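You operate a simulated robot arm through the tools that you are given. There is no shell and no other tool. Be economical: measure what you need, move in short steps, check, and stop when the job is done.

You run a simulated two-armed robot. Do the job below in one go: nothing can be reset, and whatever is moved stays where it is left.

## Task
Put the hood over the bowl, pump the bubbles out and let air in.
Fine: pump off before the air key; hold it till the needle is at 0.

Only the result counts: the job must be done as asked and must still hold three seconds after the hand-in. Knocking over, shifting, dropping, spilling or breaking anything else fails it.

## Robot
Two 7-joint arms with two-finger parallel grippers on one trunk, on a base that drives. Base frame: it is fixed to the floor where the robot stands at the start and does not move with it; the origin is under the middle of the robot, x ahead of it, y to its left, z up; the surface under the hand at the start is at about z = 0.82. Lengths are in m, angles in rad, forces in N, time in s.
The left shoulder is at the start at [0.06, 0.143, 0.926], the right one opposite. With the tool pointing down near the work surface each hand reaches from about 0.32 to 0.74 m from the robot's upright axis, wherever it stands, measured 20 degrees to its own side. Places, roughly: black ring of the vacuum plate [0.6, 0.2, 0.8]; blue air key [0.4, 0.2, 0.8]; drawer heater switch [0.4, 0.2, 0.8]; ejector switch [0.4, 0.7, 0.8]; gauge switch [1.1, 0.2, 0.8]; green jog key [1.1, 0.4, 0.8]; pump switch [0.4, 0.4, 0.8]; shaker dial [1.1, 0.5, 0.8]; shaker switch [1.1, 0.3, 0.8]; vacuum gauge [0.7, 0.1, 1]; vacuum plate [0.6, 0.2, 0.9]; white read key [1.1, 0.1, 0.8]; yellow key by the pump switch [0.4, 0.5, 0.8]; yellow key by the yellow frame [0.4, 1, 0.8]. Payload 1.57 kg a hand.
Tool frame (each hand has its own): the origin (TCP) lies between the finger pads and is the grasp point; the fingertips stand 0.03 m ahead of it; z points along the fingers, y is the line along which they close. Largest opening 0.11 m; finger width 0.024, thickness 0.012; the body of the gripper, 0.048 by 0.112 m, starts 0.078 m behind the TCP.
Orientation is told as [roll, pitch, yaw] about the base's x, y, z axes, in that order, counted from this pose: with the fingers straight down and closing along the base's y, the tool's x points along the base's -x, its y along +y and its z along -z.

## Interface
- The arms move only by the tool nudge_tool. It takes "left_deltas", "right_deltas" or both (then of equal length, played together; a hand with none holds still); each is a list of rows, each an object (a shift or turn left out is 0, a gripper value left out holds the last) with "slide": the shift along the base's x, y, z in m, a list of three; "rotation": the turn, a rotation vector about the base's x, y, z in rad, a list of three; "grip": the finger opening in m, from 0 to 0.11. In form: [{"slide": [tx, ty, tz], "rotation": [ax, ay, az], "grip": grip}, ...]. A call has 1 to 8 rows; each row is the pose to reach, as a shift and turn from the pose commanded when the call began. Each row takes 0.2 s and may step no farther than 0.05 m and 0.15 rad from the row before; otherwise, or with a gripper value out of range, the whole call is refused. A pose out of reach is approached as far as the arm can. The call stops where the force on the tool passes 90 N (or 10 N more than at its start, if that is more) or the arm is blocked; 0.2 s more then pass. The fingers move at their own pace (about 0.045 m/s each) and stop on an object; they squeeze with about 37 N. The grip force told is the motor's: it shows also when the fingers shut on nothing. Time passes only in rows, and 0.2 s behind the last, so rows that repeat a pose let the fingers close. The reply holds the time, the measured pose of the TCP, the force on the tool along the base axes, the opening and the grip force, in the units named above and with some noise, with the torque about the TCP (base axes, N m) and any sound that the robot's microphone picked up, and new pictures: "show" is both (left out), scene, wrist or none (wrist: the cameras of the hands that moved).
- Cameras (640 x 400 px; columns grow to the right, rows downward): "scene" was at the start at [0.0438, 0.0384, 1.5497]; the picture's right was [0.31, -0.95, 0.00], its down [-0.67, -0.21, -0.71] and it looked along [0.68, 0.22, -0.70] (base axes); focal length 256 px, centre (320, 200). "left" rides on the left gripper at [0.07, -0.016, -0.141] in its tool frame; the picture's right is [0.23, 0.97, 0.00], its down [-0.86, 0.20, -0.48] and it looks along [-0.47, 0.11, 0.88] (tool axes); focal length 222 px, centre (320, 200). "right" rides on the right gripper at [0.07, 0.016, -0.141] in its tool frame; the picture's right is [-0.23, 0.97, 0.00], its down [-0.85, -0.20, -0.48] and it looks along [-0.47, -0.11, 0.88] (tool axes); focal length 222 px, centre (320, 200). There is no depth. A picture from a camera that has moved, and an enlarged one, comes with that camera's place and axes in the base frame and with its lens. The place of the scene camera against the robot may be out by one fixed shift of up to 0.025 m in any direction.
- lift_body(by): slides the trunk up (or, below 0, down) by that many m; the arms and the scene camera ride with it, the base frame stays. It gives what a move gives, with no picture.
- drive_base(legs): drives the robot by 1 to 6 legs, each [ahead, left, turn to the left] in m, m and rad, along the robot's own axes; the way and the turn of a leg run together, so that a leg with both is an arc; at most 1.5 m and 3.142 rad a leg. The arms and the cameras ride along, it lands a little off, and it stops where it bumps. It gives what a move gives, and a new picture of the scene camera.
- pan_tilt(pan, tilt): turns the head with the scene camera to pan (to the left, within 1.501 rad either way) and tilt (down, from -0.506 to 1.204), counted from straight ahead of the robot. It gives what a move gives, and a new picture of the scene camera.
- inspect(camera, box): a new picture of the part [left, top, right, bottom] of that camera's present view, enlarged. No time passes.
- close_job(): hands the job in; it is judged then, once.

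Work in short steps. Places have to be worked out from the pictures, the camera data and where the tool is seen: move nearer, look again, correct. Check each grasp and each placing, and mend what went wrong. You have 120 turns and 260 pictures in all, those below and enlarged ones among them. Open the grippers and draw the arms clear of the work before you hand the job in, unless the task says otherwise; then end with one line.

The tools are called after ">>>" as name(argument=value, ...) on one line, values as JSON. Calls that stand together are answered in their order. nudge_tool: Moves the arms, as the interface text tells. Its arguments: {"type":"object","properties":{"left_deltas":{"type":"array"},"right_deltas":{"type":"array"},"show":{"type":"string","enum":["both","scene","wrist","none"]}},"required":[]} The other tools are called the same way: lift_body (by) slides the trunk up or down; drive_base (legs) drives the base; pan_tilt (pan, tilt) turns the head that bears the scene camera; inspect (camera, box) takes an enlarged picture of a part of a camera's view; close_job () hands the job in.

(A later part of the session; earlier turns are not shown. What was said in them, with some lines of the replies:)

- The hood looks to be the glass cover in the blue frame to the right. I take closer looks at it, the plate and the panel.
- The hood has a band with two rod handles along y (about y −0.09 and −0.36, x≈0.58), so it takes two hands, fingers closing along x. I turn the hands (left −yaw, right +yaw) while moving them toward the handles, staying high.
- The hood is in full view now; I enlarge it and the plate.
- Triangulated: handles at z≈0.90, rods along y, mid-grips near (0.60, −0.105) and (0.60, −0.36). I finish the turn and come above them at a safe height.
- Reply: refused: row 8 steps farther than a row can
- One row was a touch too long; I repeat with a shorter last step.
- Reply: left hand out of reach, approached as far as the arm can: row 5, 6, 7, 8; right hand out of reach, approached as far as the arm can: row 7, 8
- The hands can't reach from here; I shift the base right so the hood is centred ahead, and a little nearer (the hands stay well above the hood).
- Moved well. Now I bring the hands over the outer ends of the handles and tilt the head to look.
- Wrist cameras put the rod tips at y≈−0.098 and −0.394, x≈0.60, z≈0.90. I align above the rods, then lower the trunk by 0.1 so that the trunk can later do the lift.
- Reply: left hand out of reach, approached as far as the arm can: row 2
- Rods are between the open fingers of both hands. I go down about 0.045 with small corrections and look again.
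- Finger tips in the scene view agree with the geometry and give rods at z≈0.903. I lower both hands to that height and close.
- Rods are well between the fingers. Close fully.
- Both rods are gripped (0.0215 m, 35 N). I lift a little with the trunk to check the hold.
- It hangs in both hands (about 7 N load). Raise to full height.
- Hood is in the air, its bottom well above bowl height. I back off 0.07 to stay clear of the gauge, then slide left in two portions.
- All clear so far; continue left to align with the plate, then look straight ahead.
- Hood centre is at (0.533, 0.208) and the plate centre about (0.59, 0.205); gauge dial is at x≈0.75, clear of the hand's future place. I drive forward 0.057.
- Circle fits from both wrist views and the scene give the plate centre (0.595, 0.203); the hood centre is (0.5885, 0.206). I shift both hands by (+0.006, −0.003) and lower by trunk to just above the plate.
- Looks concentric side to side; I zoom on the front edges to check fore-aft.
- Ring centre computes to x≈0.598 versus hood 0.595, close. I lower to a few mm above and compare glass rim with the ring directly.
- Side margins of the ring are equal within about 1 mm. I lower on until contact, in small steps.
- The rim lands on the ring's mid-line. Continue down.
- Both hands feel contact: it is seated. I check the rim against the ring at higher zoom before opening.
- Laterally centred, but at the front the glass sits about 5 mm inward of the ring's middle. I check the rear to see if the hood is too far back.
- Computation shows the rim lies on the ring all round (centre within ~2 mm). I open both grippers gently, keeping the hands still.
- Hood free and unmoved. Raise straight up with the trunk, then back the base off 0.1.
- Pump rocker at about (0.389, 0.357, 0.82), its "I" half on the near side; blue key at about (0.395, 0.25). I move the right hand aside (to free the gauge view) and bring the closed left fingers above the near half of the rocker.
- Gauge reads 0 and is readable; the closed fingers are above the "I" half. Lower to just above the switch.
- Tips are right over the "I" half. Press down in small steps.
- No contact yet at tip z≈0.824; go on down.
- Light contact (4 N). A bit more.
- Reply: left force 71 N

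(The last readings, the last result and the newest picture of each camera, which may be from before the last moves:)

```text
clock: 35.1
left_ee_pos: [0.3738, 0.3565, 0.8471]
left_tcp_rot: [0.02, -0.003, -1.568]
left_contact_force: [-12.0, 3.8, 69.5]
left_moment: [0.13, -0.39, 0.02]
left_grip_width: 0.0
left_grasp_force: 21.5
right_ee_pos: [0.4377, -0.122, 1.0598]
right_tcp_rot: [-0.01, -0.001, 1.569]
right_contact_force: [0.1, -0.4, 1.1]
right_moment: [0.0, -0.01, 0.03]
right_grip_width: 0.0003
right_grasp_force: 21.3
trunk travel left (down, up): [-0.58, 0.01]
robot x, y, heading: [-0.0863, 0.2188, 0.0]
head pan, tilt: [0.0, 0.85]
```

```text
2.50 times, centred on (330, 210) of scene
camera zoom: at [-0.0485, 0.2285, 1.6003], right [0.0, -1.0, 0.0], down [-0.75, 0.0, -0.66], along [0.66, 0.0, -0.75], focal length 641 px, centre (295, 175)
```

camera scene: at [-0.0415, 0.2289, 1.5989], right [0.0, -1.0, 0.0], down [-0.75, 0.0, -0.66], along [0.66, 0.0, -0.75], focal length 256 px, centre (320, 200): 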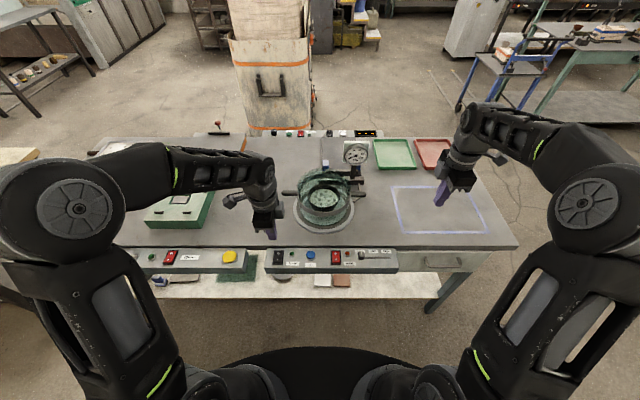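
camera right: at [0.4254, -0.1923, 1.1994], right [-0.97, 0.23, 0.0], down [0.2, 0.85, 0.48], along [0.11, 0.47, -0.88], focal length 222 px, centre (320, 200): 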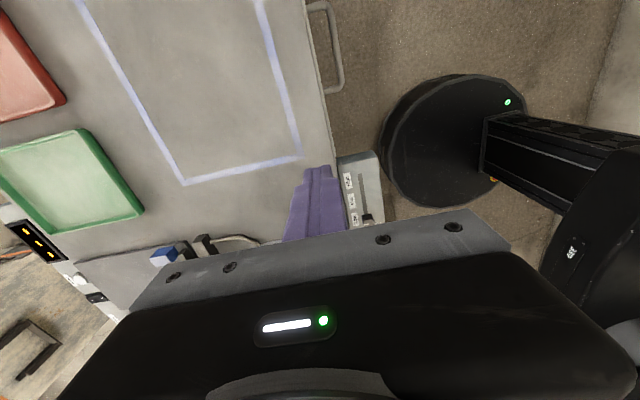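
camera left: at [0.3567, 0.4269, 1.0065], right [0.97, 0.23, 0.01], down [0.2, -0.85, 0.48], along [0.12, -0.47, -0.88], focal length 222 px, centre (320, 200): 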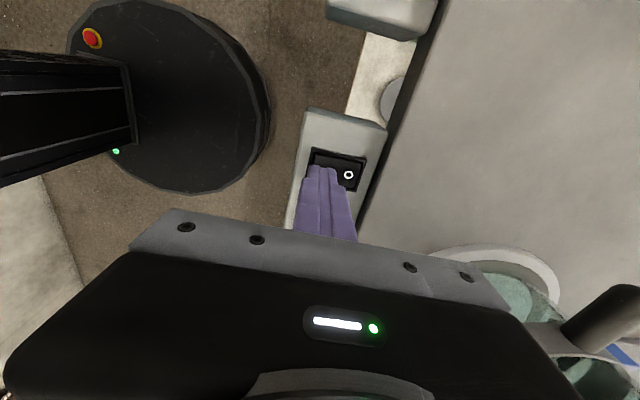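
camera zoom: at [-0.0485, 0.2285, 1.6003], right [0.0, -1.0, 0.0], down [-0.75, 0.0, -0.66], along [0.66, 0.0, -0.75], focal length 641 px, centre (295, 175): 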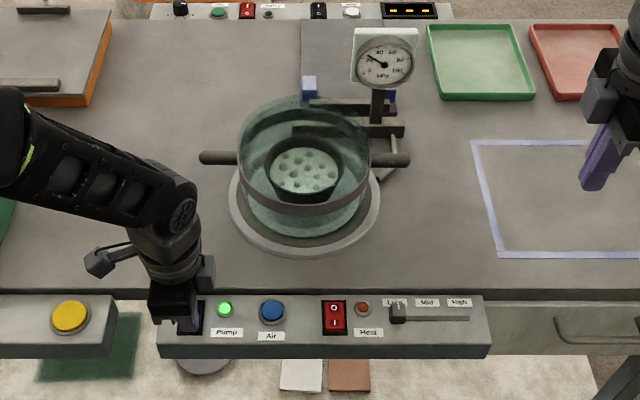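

Pump lamp is lit and the needle is already rising. I raise the fingers off the switch and watch gauge and bowl.

>>> nudge_tool(left_deltas=[{"slide": [0, 0, 0.02]}, {"slide": [0, 0, 0.04]}], show="none")

>>> inspect(camera="scene", box=[290, 130, 370, 220])

```text
clock: 35.7
left_ee_pos: [0.3744, 0.3553, 0.8769]
left_tcp_rot: [0.007, -0.001, -1.568]
left_contact_force: [-0.4, -0.7, -0.1]
left_moment: [-0.01, 0.0, -0.03]
left_grip_width: 0.0
left_grasp_force: 21.0
right_ee_pos: [0.4416, -0.1215, 1.0583]
right_tcp_rot: [-0.001, -0.002, 1.569]
right_contact_force: [1.4, -0.2, 0.7]
right_moment: [0.01, -0.01, 0.03]
right_grip_width: 0.0
right_grasp_force: 21.5
trunk travel left (down, up): [-0.58, 0.01]
robot x, y, heading: [-0.0889, 0.2163, 0.004]
head pan, tilt: [0.0, 0.85]
```

```text
4.44 times, centred on (330, 175) of scene
camera zoom: at [-0.0413, 0.2296, 1.5985], right [0.0, -1.0, 0.0], down [-0.75, 0.0, -0.66], along [0.66, 0.0, -0.75], focal length 1139 px, centre (276, 311)
```

zoom: 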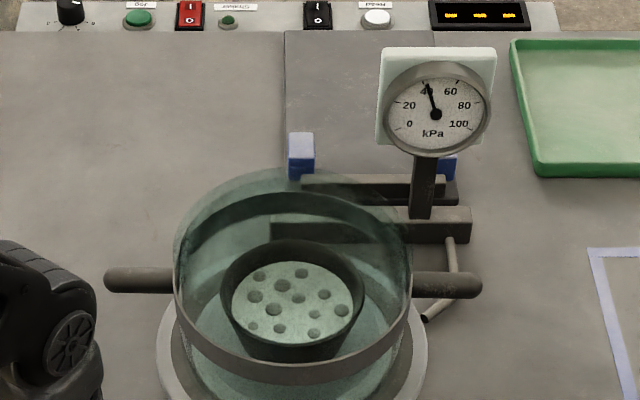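

Vacuum builds (≈42 kPa). Meanwhile I move over the "O" half without touching and watch the bubbles.

>>> nudge_tool(left_deltas=[{"slide": [0.015, 0.001, 0.0]}, {"slide": [0.029, 0.001, -0.0]}, {"slide": [0.029, 0.001, -0.0]}, {"slide": [0.029, 0.001, -0.0]}, {"slide": [0.029, 0.001, -0.0]}], show="none")

>>> inspect(camera="scene", box=[290, 130, 370, 220])

>>> inspect(camera="left", box=[240, 80, 440, 240])

```text
clock: 36.9
left_ee_pos: [0.4045, 0.3586, 0.8786]
left_tcp_rot: [0.009, -0.002, -1.566]
left_contact_force: [-0.3, 0.0, -0.1]
left_moment: [0.03, 0.03, -0.03]
left_grip_width: 0.0002
left_grasp_force: 21.0
right_ee_pos: [0.4424, -0.1224, 1.0585]
right_tcp_rot: [-0.003, -0.001, 1.57]
right_contact_force: [0.0, 0.0, -0.6]
right_moment: [0.05, -0.02, 0.01]
right_grip_width: 0.0
right_grasp_force: 21.2
trunk travel left (down, up): [-0.58, 0.01]
robot x, y, heading: [-0.0857, 0.2157, 0.001]
head pan, tilt: [0.0, 0.85]
```

```text
4.44 times, centred on (330, 175) of scene
camera zoom: at [-0.0415, 0.2297, 1.5989], right [0.0, -1.0, 0.0], down [-0.75, 0.0, -0.66], along [0.66, 0.0, -0.75], focal length 1139 px, centre (276, 311)
```

zoom: 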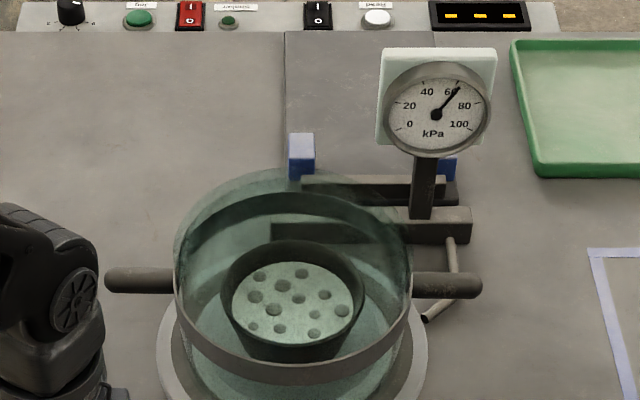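

```text
2.50 times, centred on (340, 160) of left
camera zoom: at [0.3862, 0.4268, 1.0205], right [0.97, 0.23, 0.01], down [0.2, -0.85, 0.48], along [0.12, -0.47, -0.88], focal length 555 px, centre (270, 300)
```

zoom: 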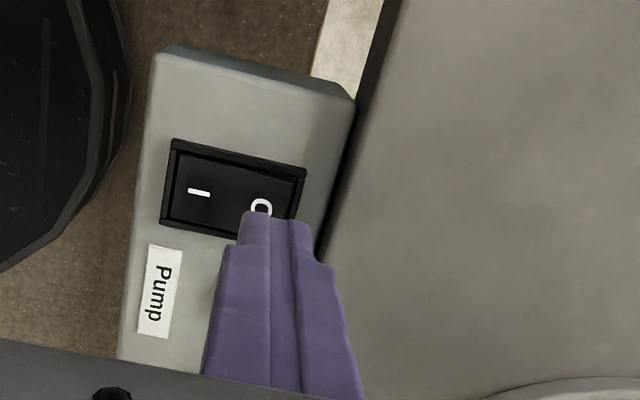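

About 63 kPa, bubbles still there. Wait.

>>> nudge_tool(left_deltas=[{"slide": [-0.002, 0, 0]}, {"slide": [-0.002, 0, 0]}, {"slide": [-0.002, 0, 0]}, {"slide": [-0.002, 0, 0]}, {"slide": [-0.002, 0, 0]}, {"slide": [-0.002, 0, 0]}, {"slide": [-0.002, 0, 0]}, {"slide": [-0.002, 0, 0]}], show="none")

>>> inspect(camera="scene", box=[290, 130, 370, 220])

```text
clock: 38.7
left_ee_pos: [0.4012, 0.3578, 0.8783]
left_tcp_rot: [0.011, -0.003, -1.567]
left_contact_force: [0.4, -0.1, 0.2]
left_moment: [0.01, 0.01, -0.04]
left_grip_width: 0.0
left_grasp_force: 22.6
right_ee_pos: [0.4414, -0.1212, 1.0592]
right_tcp_rot: [-0.002, -0.001, 1.569]
right_contact_force: [-0.2, 0.8, 0.1]
right_moment: [0.01, -0.02, -0.01]
right_grip_width: 0.0
right_grasp_force: 21.3
trunk travel left (down, up): [-0.58, 0.01]
robot x, y, heading: [-0.0827, 0.2151, 0.004]
head pan, tilt: [0.0, 0.85]
```

```text
4.44 times, centred on (330, 175) of scene
camera zoom: at [-0.0414, 0.2297, 1.5989], right [0.0, -1.0, 0.0], down [-0.75, 0.0, -0.66], along [0.66, 0.0, -0.75], focal length 1139 px, centre (276, 311)
```

zoom: 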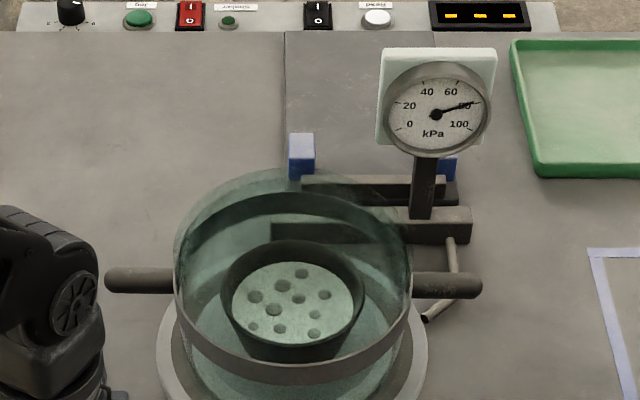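

80 kPa and bubbles begin to vanish. Keep waiting.

>>> nudge_tool(left_deltas=[{}, {}, {}, {}, {}, {}, {}, {}], show="none")

>>> inspect(camera="scene", box=[290, 130, 370, 220])

```text
clock: 40.5
left_ee_pos: [0.4026, 0.3587, 0.8781]
left_tcp_rot: [0.008, -0.002, -1.565]
left_contact_force: [0.0, 0.3, 0.6]
left_moment: [0.01, 0.01, -0.01]
left_grip_width: 0.0
left_grasp_force: 21.9
right_ee_pos: [0.4415, -0.1207, 1.0583]
right_tcp_rot: [-0.003, -0.002, 1.568]
right_contact_force: [-0.3, 0.2, 0.1]
right_moment: [-0.01, 0.04, -0.01]
right_grip_width: 0.0
right_grasp_force: 21.3
trunk travel left (down, up): [-0.58, 0.01]
robot x, y, heading: [-0.0885, 0.2161, 0.0]
head pan, tilt: [0.0, 0.85]
```

```text
4.44 times, centred on (330, 175) of scene
camera zoom: at [-0.0414, 0.2297, 1.5989], right [0.0, -1.0, 0.0], down [-0.75, 0.0, -0.66], along [0.66, 0.0, -0.75], focal length 1139 px, centre (276, 311)
```

zoom: 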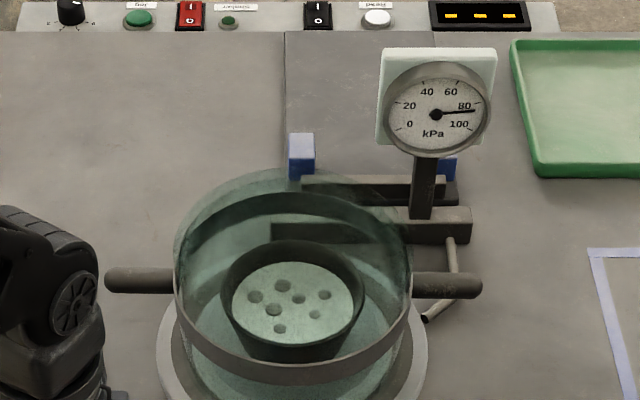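

Bubbles are going (7 left). Keep waiting.

>>> nudge_tool(left_deltas=[{}, {}, {}, {}, {}, {}, {}, {}], show="none")

>>> nudge_tool(left_deltas=[{}, {}, {}, {}, {}, {}, {}, {}], show="none")

>>> inspect(camera="scene", box=[290, 130, 370, 220])

```text
clock: 42.3
left_ee_pos: [0.4016, 0.3573, 0.8788]
left_tcp_rot: [0.008, -0.003, -1.567]
left_contact_force: [-0.2, -0.5, -0.3]
left_moment: [-0.02, 0.01, 0.0]
left_grip_width: 0.0
left_grasp_force: 21.5
right_ee_pos: [0.4425, -0.1212, 1.0574]
right_tcp_rot: [-0.005, -0.001, 1.57]
right_contact_force: [0.6, 0.6, -0.4]
right_moment: [-0.01, -0.02, 0.01]
right_grip_width: 0.0
right_grasp_force: 21.2
trunk travel left (down, up): [-0.58, 0.01]
robot x, y, heading: [-0.0863, 0.2154, 0.001]
head pan, tilt: [0.0, 0.85]
```

```text
clock: 44.1
left_ee_pos: [0.4017, 0.358, 0.8792]
left_tcp_rot: [0.007, -0.002, -1.568]
left_contact_force: [0.1, 0.7, -0.7]
left_moment: [0.02, -0.02, -0.01]
left_grip_width: 0.0
left_grasp_force: 21.4
right_ee_pos: [0.4423, -0.1208, 1.0574]
right_tcp_rot: [-0.003, -0.001, 1.57]
right_contact_force: [-0.7, 0.3, 0.8]
right_moment: [0.0, 0.0, 0.01]
right_grip_width: 0.0
right_grasp_force: 21.3
trunk travel left (down, up): [-0.58, 0.01]
robot x, y, heading: [-0.0861, 0.2142, 0.0]
head pan, tilt: [0.0, 0.85]
```

```text
4.44 times, centred on (330, 175) of scene
camera zoom: at [-0.0414, 0.2297, 1.5989], right [0.0, -1.0, 0.0], down [-0.75, 0.0, -0.66], along [0.66, 0.0, -0.75], focal length 1139 px, centre (276, 311)
```

zoom: 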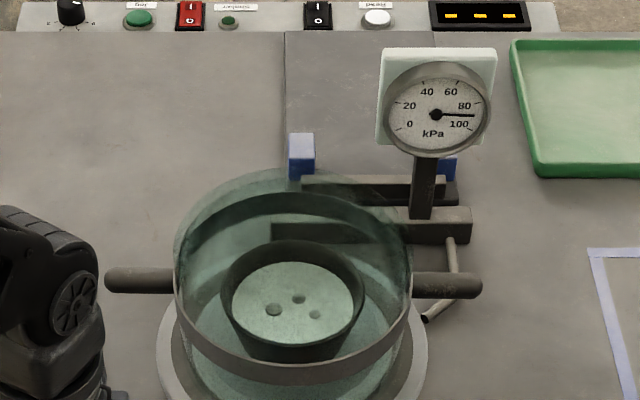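

Three bubbles left; wait on.

>>> nudge_tool(left_deltas=[{}, {}, {}, {}, {}, {}, {}, {}], show="none")

>>> nudge_tool(left_deltas=[{}, {}, {}, {}, {}, {}, {}, {}], show="none")

>>> inspect(camera="scene", box=[290, 130, 370, 220])

```text
clock: 45.9
left_ee_pos: [0.4008, 0.3586, 0.8779]
left_tcp_rot: [0.007, -0.001, -1.569]
left_contact_force: [0.7, -0.3, 0.6]
left_moment: [-0.02, 0.02, -0.06]
left_grip_width: 0.0
left_grasp_force: 21.0
right_ee_pos: [0.4423, -0.122, 1.0584]
right_tcp_rot: [-0.004, -0.001, 1.569]
right_contact_force: [-0.6, -0.6, 0.1]
right_moment: [-0.05, 0.0, 0.02]
right_grip_width: 0.0
right_grasp_force: 21.6
trunk travel left (down, up): [-0.58, 0.01]
robot x, y, heading: [-0.0874, 0.2154, 0.003]
head pan, tilt: [0.0, 0.85]
```

```text
clock: 47.7
left_ee_pos: [0.402, 0.3588, 0.8797]
left_tcp_rot: [0.011, -0.004, -1.568]
left_contact_force: [-0.1, 0.5, 0.4]
left_moment: [-0.01, 0.01, -0.01]
left_grip_width: 0.0
left_grasp_force: 21.6
right_ee_pos: [0.4417, -0.1207, 1.0581]
right_tcp_rot: [-0.004, -0.002, 1.569]
right_contact_force: [0.9, 0.1, 0.6]
right_moment: [0.0, -0.06, 0.0]
right_grip_width: 0.0001
right_grasp_force: 21.2
trunk travel left (down, up): [-0.58, 0.01]
robot x, y, heading: [-0.0874, 0.2177, -0.001]
head pan, tilt: [0.0, 0.85]
```

```text
4.44 times, centred on (330, 175) of scene
camera zoom: at [-0.0414, 0.2297, 1.5989], right [0.0, -1.0, 0.0], down [-0.75, 0.0, -0.66], along [0.66, 0.0, -0.75], focal length 1139 px, centre (276, 311)
```

zoom: 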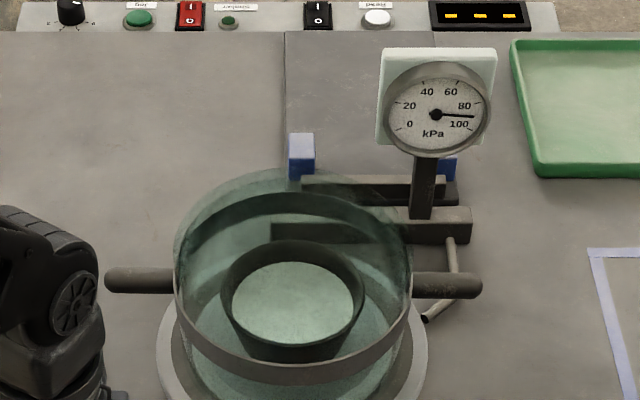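

The surface is smooth now. I zoom in to be sure and move down toward the "O" half.

>>> inspect(camera="scene", box=[314, 184, 346, 208])

>>> nudge_tool(left_deltas=[{"slide": [0, 0, -0.01]}, {"slide": [0, 0, -0.018]}, {"slide": [0, 0, -0.022]}, {"slide": [0, 0, -0.022]}], show="none")

```text
16.00 times, centred on (330, 196) of scene
camera zoom: at [-0.0414, 0.2297, 1.5989], right [0.0, -1.0, 0.0], down [-0.75, 0.0, -0.66], along [0.66, 0.0, -0.75], focal length 4101 px, centre (160, 264)
```

zoom: 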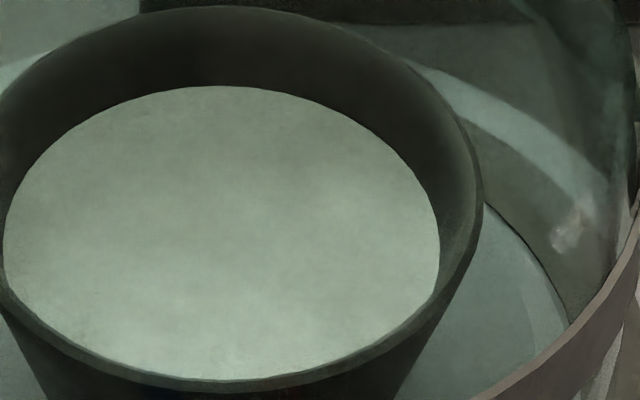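

```text
clock: 48.7
left_ee_pos: [0.4018, 0.3578, 0.8573]
left_tcp_rot: [0.009, -0.001, -1.568]
left_contact_force: [0.7, 0.0, 0.4]
left_moment: [0.01, 0.0, 0.05]
left_grip_width: 0.0004
left_grasp_force: 20.9
right_ee_pos: [0.442, -0.1208, 1.0573]
right_tcp_rot: [-0.002, -0.003, 1.568]
right_contact_force: [-0.1, 1.0, -0.5]
right_moment: [-0.03, 0.0, -0.04]
right_grip_width: 0.0
right_grasp_force: 21.4
trunk travel left (down, up): [-0.58, 0.01]
robot x, y, heading: [-0.0873, 0.2172, 0.005]
head pan, tilt: [0.0, 0.85]
```

All bubbles are out. Press "O".

>>> nudge_tool(left_deltas=[{"slide": [0, 0, -0.005]}, {"slide": [0, 0, -0.01]}, {"slide": [0, 0, -0.013]}], show="none")

>>> inspect(camera="scene", box=[250, 130, 410, 290])

```text
clock: 49.5
left_ee_pos: [0.4037, 0.3582, 0.8455]
left_tcp_rot: [0.014, 0.0, -1.569]
left_contact_force: [-0.3, 0.6, 14.0]
left_moment: [0.03, 0.14, -0.04]
left_grip_width: 0.0
left_grasp_force: 21.5
right_ee_pos: [0.4419, -0.1214, 1.0573]
right_tcp_rot: [-0.003, -0.003, 1.569]
right_contact_force: [1.4, 0.6, -0.5]
right_moment: [0.0, 0.01, -0.01]
right_grip_width: 0.0001
right_grasp_force: 21.2
trunk travel left (down, up): [-0.58, 0.01]
robot x, y, heading: [-0.0853, 0.2165, 0.002]
head pan, tilt: [0.0, 0.85]
```

```text
2.50 times, centred on (330, 210) of scene
camera zoom: at [-0.0427, 0.2295, 1.5992], right [0.0, -1.0, 0.0], down [-0.75, 0.0, -0.66], along [0.66, 0.0, -0.75], focal length 641 px, centre (295, 175)
```

zoom: 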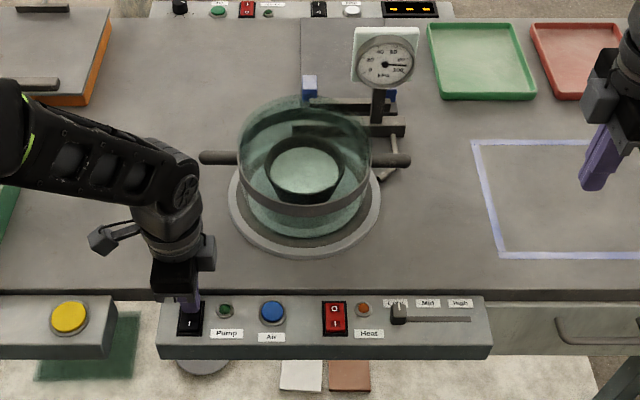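

Pump lamp is off. Raise, move over the blue key at about (0.397, 0.247).

>>> nudge_tool(left_deltas=[{"slide": [0, 0, 0.03]}, {"slide": [0, 0, 0.05]}, {"slide": [-0.002, -0.04, 0.05]}, {"slide": [-0.004, -0.08, 0.05]}, {"slide": [-0.005, -0.111, 0.05]}, {"slide": [-0.005, -0.111, 0.04]}], show="wrist")

>>> inspect(camera="scene", box=[260, 220, 340, 280])

>>> inspect(camera="left", box=[240, 80, 440, 240])

```text
clock: 50.9
left_ee_pos: [0.3972, 0.2478, 0.8864]
left_tcp_rot: [0.01, -0.002, -1.568]
left_contact_force: [-0.5, 0.9, 0.0]
left_moment: [0.01, 0.01, 0.01]
left_grip_width: 0.0
left_grasp_force: 20.8
right_ee_pos: [0.4427, -0.1206, 1.0588]
right_tcp_rot: [-0.005, -0.001, 1.568]
right_contact_force: [0.1, -0.4, 0.1]
right_moment: [0.02, 0.01, 0.02]
right_grip_width: 0.0003
right_grasp_force: 21.2
trunk travel left (down, up): [-0.58, 0.01]
robot x, y, heading: [-0.089, 0.219, -0.006]
head pan, tilt: [0.0, 0.85]
camera left: at [0.3787, 0.316, 1.0287], right [0.97, 0.23, 0.01], down [0.2, -0.85, 0.48], along [0.12, -0.47, -0.88], focal length 222 px, centre (320, 200)
```

left: 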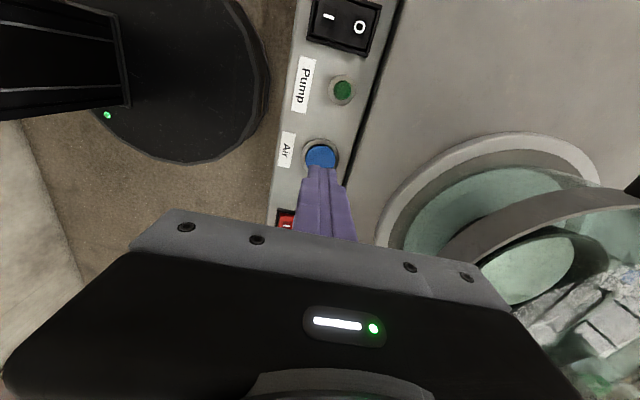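

```text
6.67 times, centred on (300, 250) of scene
camera zoom: at [-0.0411, 0.2301, 1.5989], right [0.0, -1.0, 0.0], down [-0.75, 0.0, -0.66], along [0.66, 0.0, -0.75], focal length 1709 px, centre (453, -133)
```

zoom: 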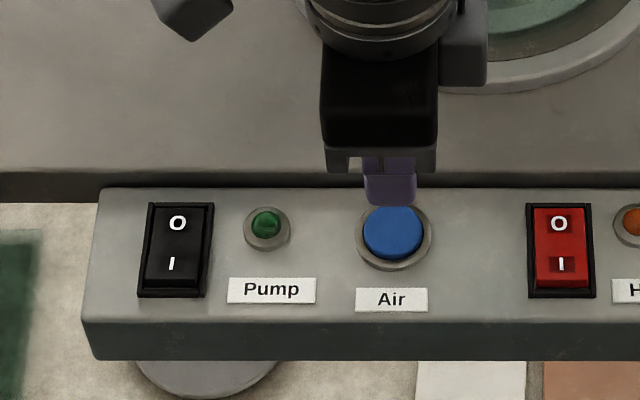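

```text
2.50 times, centred on (340, 160) of left
camera zoom: at [0.3787, 0.316, 1.0287], right [0.97, 0.23, 0.01], down [0.2, -0.85, 0.48], along [0.12, -0.47, -0.88], focal length 555 px, centre (270, 300)
```

zoom: 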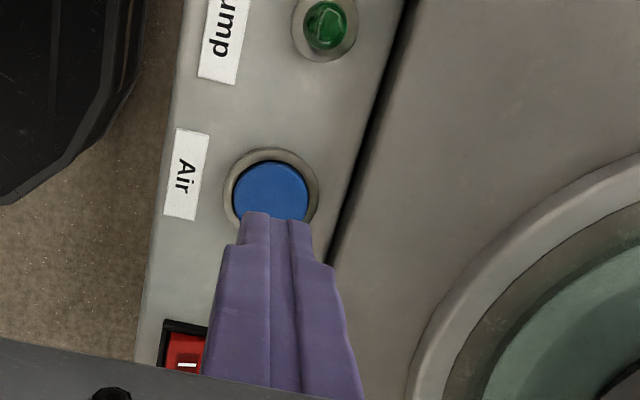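

Key centre at (0.395, 0.250). Small correction and descend, then press and hold.

>>> nudge_tool(left_deltas=[{"slide": [-0.002, 0.003, -0.012]}, {"slide": [-0.002, 0.003, -0.024]}, {"slide": [-0.002, 0.003, -0.03]}], show="none")

>>> inspect(camera="scene", box=[260, 130, 400, 270])

```text
clock: 51.7
left_ee_pos: [0.3954, 0.25, 0.8562]
left_tcp_rot: [0.008, -0.003, -1.567]
left_contact_force: [0.0, -0.7, 0.8]
left_moment: [-0.02, 0.01, -0.03]
left_grip_width: 0.0003
left_grasp_force: 21.0
right_ee_pos: [0.4414, -0.1219, 1.0577]
right_tcp_rot: [-0.004, -0.002, 1.571]
right_contact_force: [1.4, 0.1, 0.5]
right_moment: [0.0, 0.0, 0.0]
right_grip_width: 0.0
right_grasp_force: 21.0
trunk travel left (down, up): [-0.58, 0.01]
robot x, y, heading: [-0.0848, 0.2199, 0.002]
head pan, tilt: [0.0, 0.85]
```

```text
2.86 times, centred on (330, 200) of scene
camera zoom: at [-0.0413, 0.2297, 1.5989], right [0.0, -1.0, 0.0], down [-0.75, 0.0, -0.66], along [0.66, 0.0, -0.75], focal length 732 px, centre (291, 200)
```

zoom: 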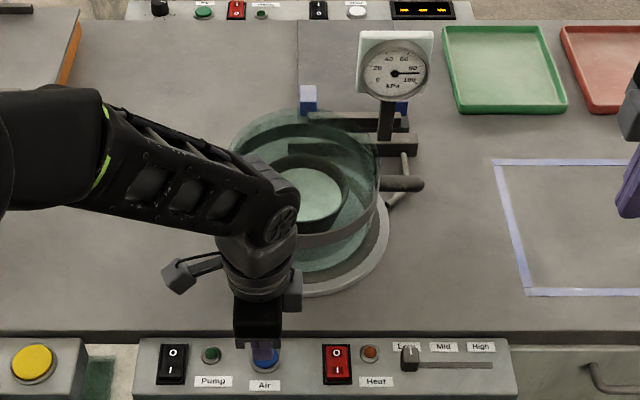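

Just above the key; the gauge still holds vacuum. Press.

>>> nudge_tool(left_deltas=[{"slide": [0, 0, -0.004]}, {"slide": [0, 0, -0.008]}, {"slide": [0, 0, -0.008]}], show="none")

>>> inspect(camera="scene", box=[260, 130, 400, 270])

```text
clock: 52.5
left_ee_pos: [0.3951, 0.2489, 0.8463]
left_tcp_rot: [0.008, -0.001, -1.567]
left_contact_force: [-0.7, -1.0, 1.0]
left_moment: [0.0, 0.04, 0.0]
left_grip_width: 0.0
left_grasp_force: 21.2
right_ee_pos: [0.4415, -0.1215, 1.0581]
right_tcp_rot: [-0.004, -0.004, 1.569]
right_contact_force: [-0.1, -0.7, 0.6]
right_moment: [0.03, 0.01, 0.01]
right_grip_width: 0.0002
right_grasp_force: 21.4
trunk travel left (down, up): [-0.58, 0.01]
robot x, y, heading: [-0.0891, 0.2124, 0.005]
head pan, tilt: [0.0, 0.85]
```

```text
2.86 times, centred on (330, 200) of scene
camera zoom: at [-0.0414, 0.2296, 1.5989], right [0.0, -1.0, 0.0], down [-0.75, 0.0, -0.66], along [0.66, 0.0, -0.75], focal length 732 px, centre (291, 200)
```

zoom: 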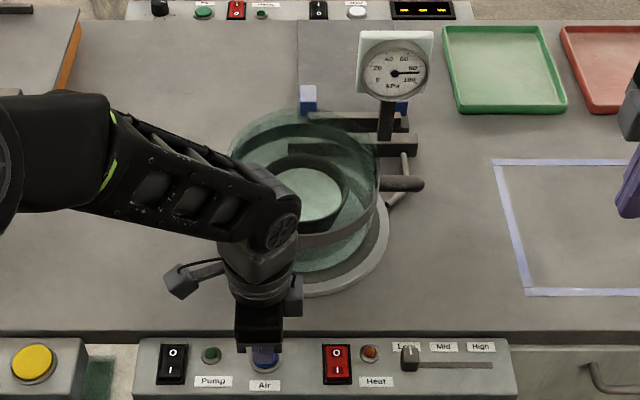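

No contact yet. A few mm more.

>>> nudge_tool(left_deltas=[{"slide": [0, 0, -0.003]}, {"slide": [0, 0, -0.006]}, {"slide": [0, 0, -0.006]}], show="none")

>>> inspect(camera="scene", box=[330, 130, 370, 160])

```text
clock: 53.3
left_ee_pos: [0.3962, 0.2481, 0.842]
left_tcp_rot: [0.013, -0.003, -1.57]
left_contact_force: [-2.8, -1.7, 14.4]
left_moment: [-0.02, 0.08, -0.02]
left_grip_width: 0.0
left_grasp_force: 20.9
right_ee_pos: [0.4407, -0.1206, 1.0577]
right_tcp_rot: [-0.003, -0.002, 1.569]
right_contact_force: [1.0, -0.4, 0.2]
right_moment: [-0.03, -0.01, 0.0]
right_grip_width: 0.0
right_grasp_force: 21.4
trunk travel left (down, up): [-0.58, 0.01]
robot x, y, heading: [-0.0873, 0.2159, 0.001]
head pan, tilt: [0.0, 0.85]
heard: click
```

```text
13.33 times, centred on (350, 145) of scene
camera zoom: at [-0.0429, 0.2294, 1.5991], right [0.0, -1.0, 0.0], down [-0.75, 0.0, -0.66], along [0.66, 0.0, -0.75], focal length 3418 px, centre (-80, 933)
```

zoom: 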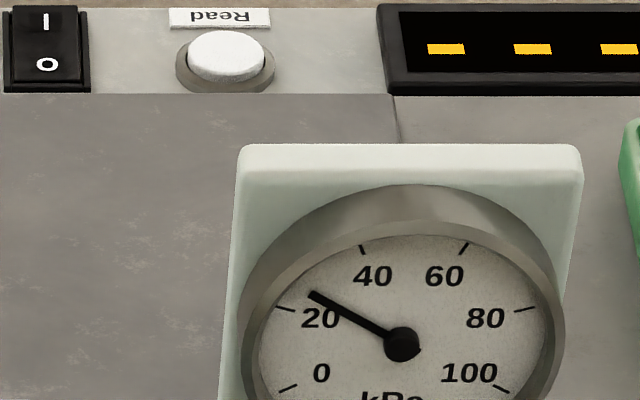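

Key clicked, needle is falling fast (≈23). Hold it pressed.

>>> nudge_tool(left_deltas=[{}, {}, {}, {}, {}, {}, {}, {}], show="none")

>>> inspect(camera="scene", box=[330, 135, 370, 165])

```text
clock: 55.1
left_ee_pos: [0.3951, 0.2488, 0.8407]
left_tcp_rot: [0.01, -0.002, -1.567]
left_contact_force: [0.9, -4.4, 15.5]
left_moment: [-0.13, -0.04, -0.02]
left_grip_width: 0.0
left_grasp_force: 21.9
right_ee_pos: [0.4409, -0.1212, 1.0581]
right_tcp_rot: [-0.003, -0.002, 1.569]
right_contact_force: [-0.4, 0.4, -0.5]
right_moment: [0.02, -0.01, 0.02]
right_grip_width: 0.0
right_grasp_force: 20.8
trunk travel left (down, up): [-0.58, 0.01]
robot x, y, heading: [-0.0856, 0.2167, -0.002]
head pan, tilt: [0.0, 0.85]
```

```text
13.33 times, centred on (350, 150) of scene
camera zoom: at [-0.0425, 0.2291, 1.599], right [0.0, -1.0, 0.0], down [-0.75, 0.0, -0.66], along [0.66, 0.0, -0.75], focal length 3418 px, centre (-80, 867)
```

zoom: 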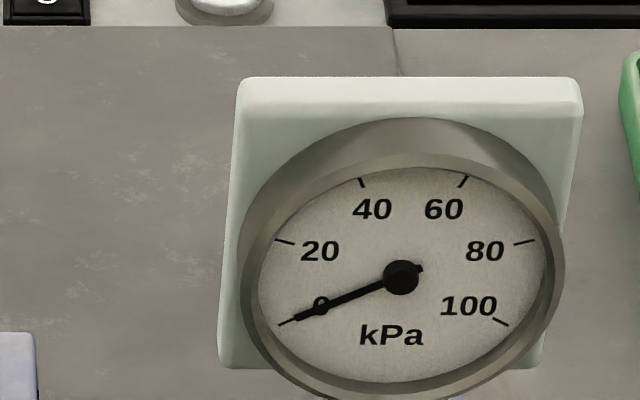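

Needle at 0. I hold two seconds more to be certain it is fully vented.

>>> nudge_tool(left_deltas=[{}, {}, {}, {}, {}, {}, {}, {}], show="none")

>>> nudge_tool(left_deltas=[{}, {}, {}, {}], show="none")

>>> inspect(camera="scene", box=[330, 135, 370, 165])

```text
clock: 56.9
left_ee_pos: [0.3965, 0.2491, 0.8409]
left_tcp_rot: [0.01, -0.002, -1.568]
left_contact_force: [2.7, -3.5, 16.0]
left_moment: [-0.1, -0.09, -0.02]
left_grip_width: 0.0
left_grasp_force: 21.1
right_ee_pos: [0.4417, -0.1212, 1.0581]
right_tcp_rot: [-0.005, -0.004, 1.569]
right_contact_force: [0.9, -0.7, 0.7]
right_moment: [-0.01, 0.03, 0.05]
right_grip_width: 0.0001
right_grasp_force: 20.9
trunk travel left (down, up): [-0.58, 0.01]
robot x, y, heading: [-0.0865, 0.2192, -0.001]
head pan, tilt: [0.0, 0.85]
```

```text
clock: 57.9
left_ee_pos: [0.3948, 0.2493, 0.8404]
left_tcp_rot: [0.011, -0.001, -1.567]
left_contact_force: [2.6, -3.1, 16.6]
left_moment: [-0.08, -0.03, -0.02]
left_grip_width: 0.0
left_grasp_force: 21.4
right_ee_pos: [0.4421, -0.1213, 1.0583]
right_tcp_rot: [-0.003, -0.002, 1.569]
right_contact_force: [0.0, -0.1, 0.2]
right_moment: [-0.02, -0.03, 0.04]
right_grip_width: 0.0
right_grasp_force: 21.3
trunk travel left (down, up): [-0.58, 0.01]
robot x, y, heading: [-0.0859, 0.2169, 0.002]
head pan, tilt: [0.0, 0.85]
```

```text
13.33 times, centred on (350, 150) of scene
camera zoom: at [-0.0425, 0.2292, 1.599], right [0.0, -1.0, 0.0], down [-0.75, 0.0, -0.66], along [0.66, 0.0, -0.75], focal length 3418 px, centre (-80, 867)
```

zoom: 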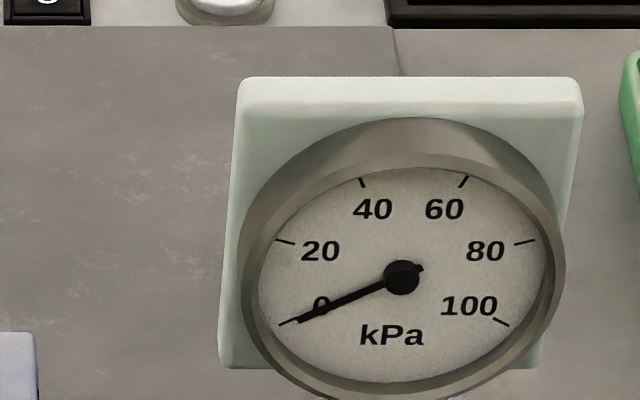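

Needle stays at 0. Raise off the key, open the grippers in the air, and draw clear.

>>> nudge_tool(left_deltas=[{"slide": [0, 0, 0.04]}, {"slide": [0, 0, 0.08]}, {"slide": [0, 0, 0.12]}, {"slide": [0, 0, 0.16], "grip": 0.08}, {"slide": [0, 0.02, 0.19], "grip": 0.08}, {"slide": [0, 0.05, 0.2], "grip": 0.08}], right_deltas=[{}, {}, {}, {"grip": 0.08}, {"grip": 0.08}, {"grip": 0.08}], show="none")

>>> drive_base(legs=[[-0.2, 0, 0]])

>>> inspect(camera="scene", box=[240, 110, 420, 270])

```text
clock: 59.3
left_ee_pos: [0.3942, 0.2989, 1.0414]
left_tcp_rot: [0.01, -0.002, -1.57]
left_contact_force: [-0.1, -0.5, -0.4]
left_moment: [0.01, -0.02, -0.01]
left_grip_width: 0.0677
left_grasp_force: 0.0
right_ee_pos: [0.4419, -0.1215, 1.0588]
right_tcp_rot: [-0.006, 0.0, 1.569]
right_contact_force: [0.3, 1.2, 0.0]
right_moment: [0.02, 0.0, 0.0]
right_grip_width: 0.0678
right_grasp_force: 0.0
trunk travel left (down, up): [-0.58, 0.01]
robot x, y, heading: [-0.085, 0.2139, 0.006]
head pan, tilt: [0.0, 0.85]
```

```text
clock: 60.9
left_ee_pos: [0.1946, 0.297, 1.0418]
left_tcp_rot: [0.012, -0.001, -1.57]
left_contact_force: [-0.2, -0.8, 0.0]
left_moment: [-0.02, -0.02, 0.01]
left_grip_width: 0.0799
left_grasp_force: 0.0
right_ee_pos: [0.2427, -0.1223, 1.059]
right_tcp_rot: [-0.006, -0.002, 1.566]
right_contact_force: [-0.6, -0.2, -0.7]
right_moment: [0.01, -0.02, 0.02]
right_grip_width: 0.0799
right_grasp_force: 0.1
trunk travel left (down, up): [-0.58, 0.01]
robot x, y, heading: [-0.2854, 0.2195, -0.001]
head pan, tilt: [0.0, 0.85]
camera scene: at [-0.2419, 0.2296, 1.599], right [0.0, -1.0, 0.0], down [-0.75, 0.0, -0.66], along [0.66, 0.0, -0.75], focal length 256 px, centre (320, 200)
```

scene: 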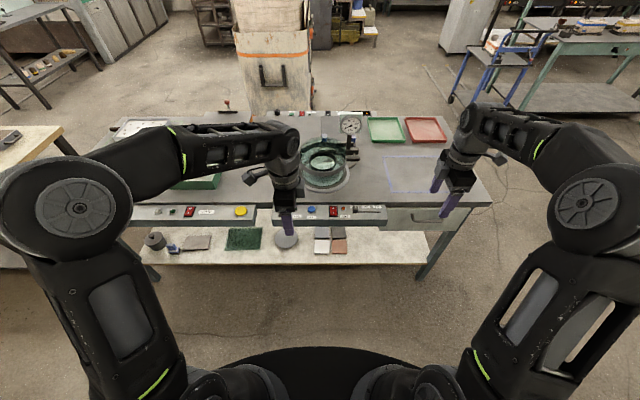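

```text
2.50 times, centred on (330, 190) of scene
camera zoom: at [-0.2419, 0.2296, 1.599], right [0.0, -1.0, 0.0], down [-0.75, 0.0, -0.66], along [0.66, 0.0, -0.75], focal length 641 px, centre (295, 225)
```

zoom: 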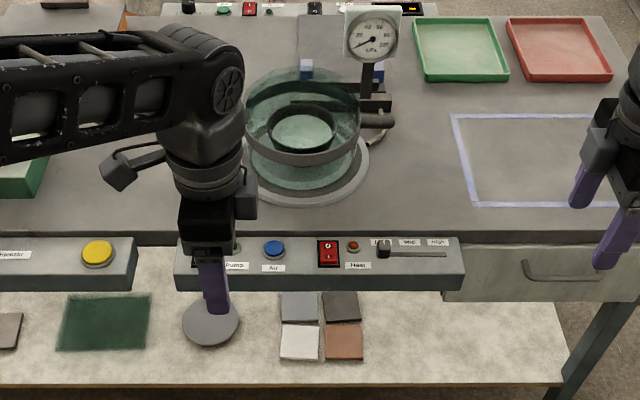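

The hood is over the bowl, the bubbles are gone, the gauge is at 0, the pump is off, and the arms are clear. Handing in.

>>> close_job()

```text
The job is handed in.
```

The hood is over the bowl on the black ring, the bubbles are all out, and I switched the pump off before holding the air key until the needle read 0. I've handed the job in with both grippers open and the arms clear.
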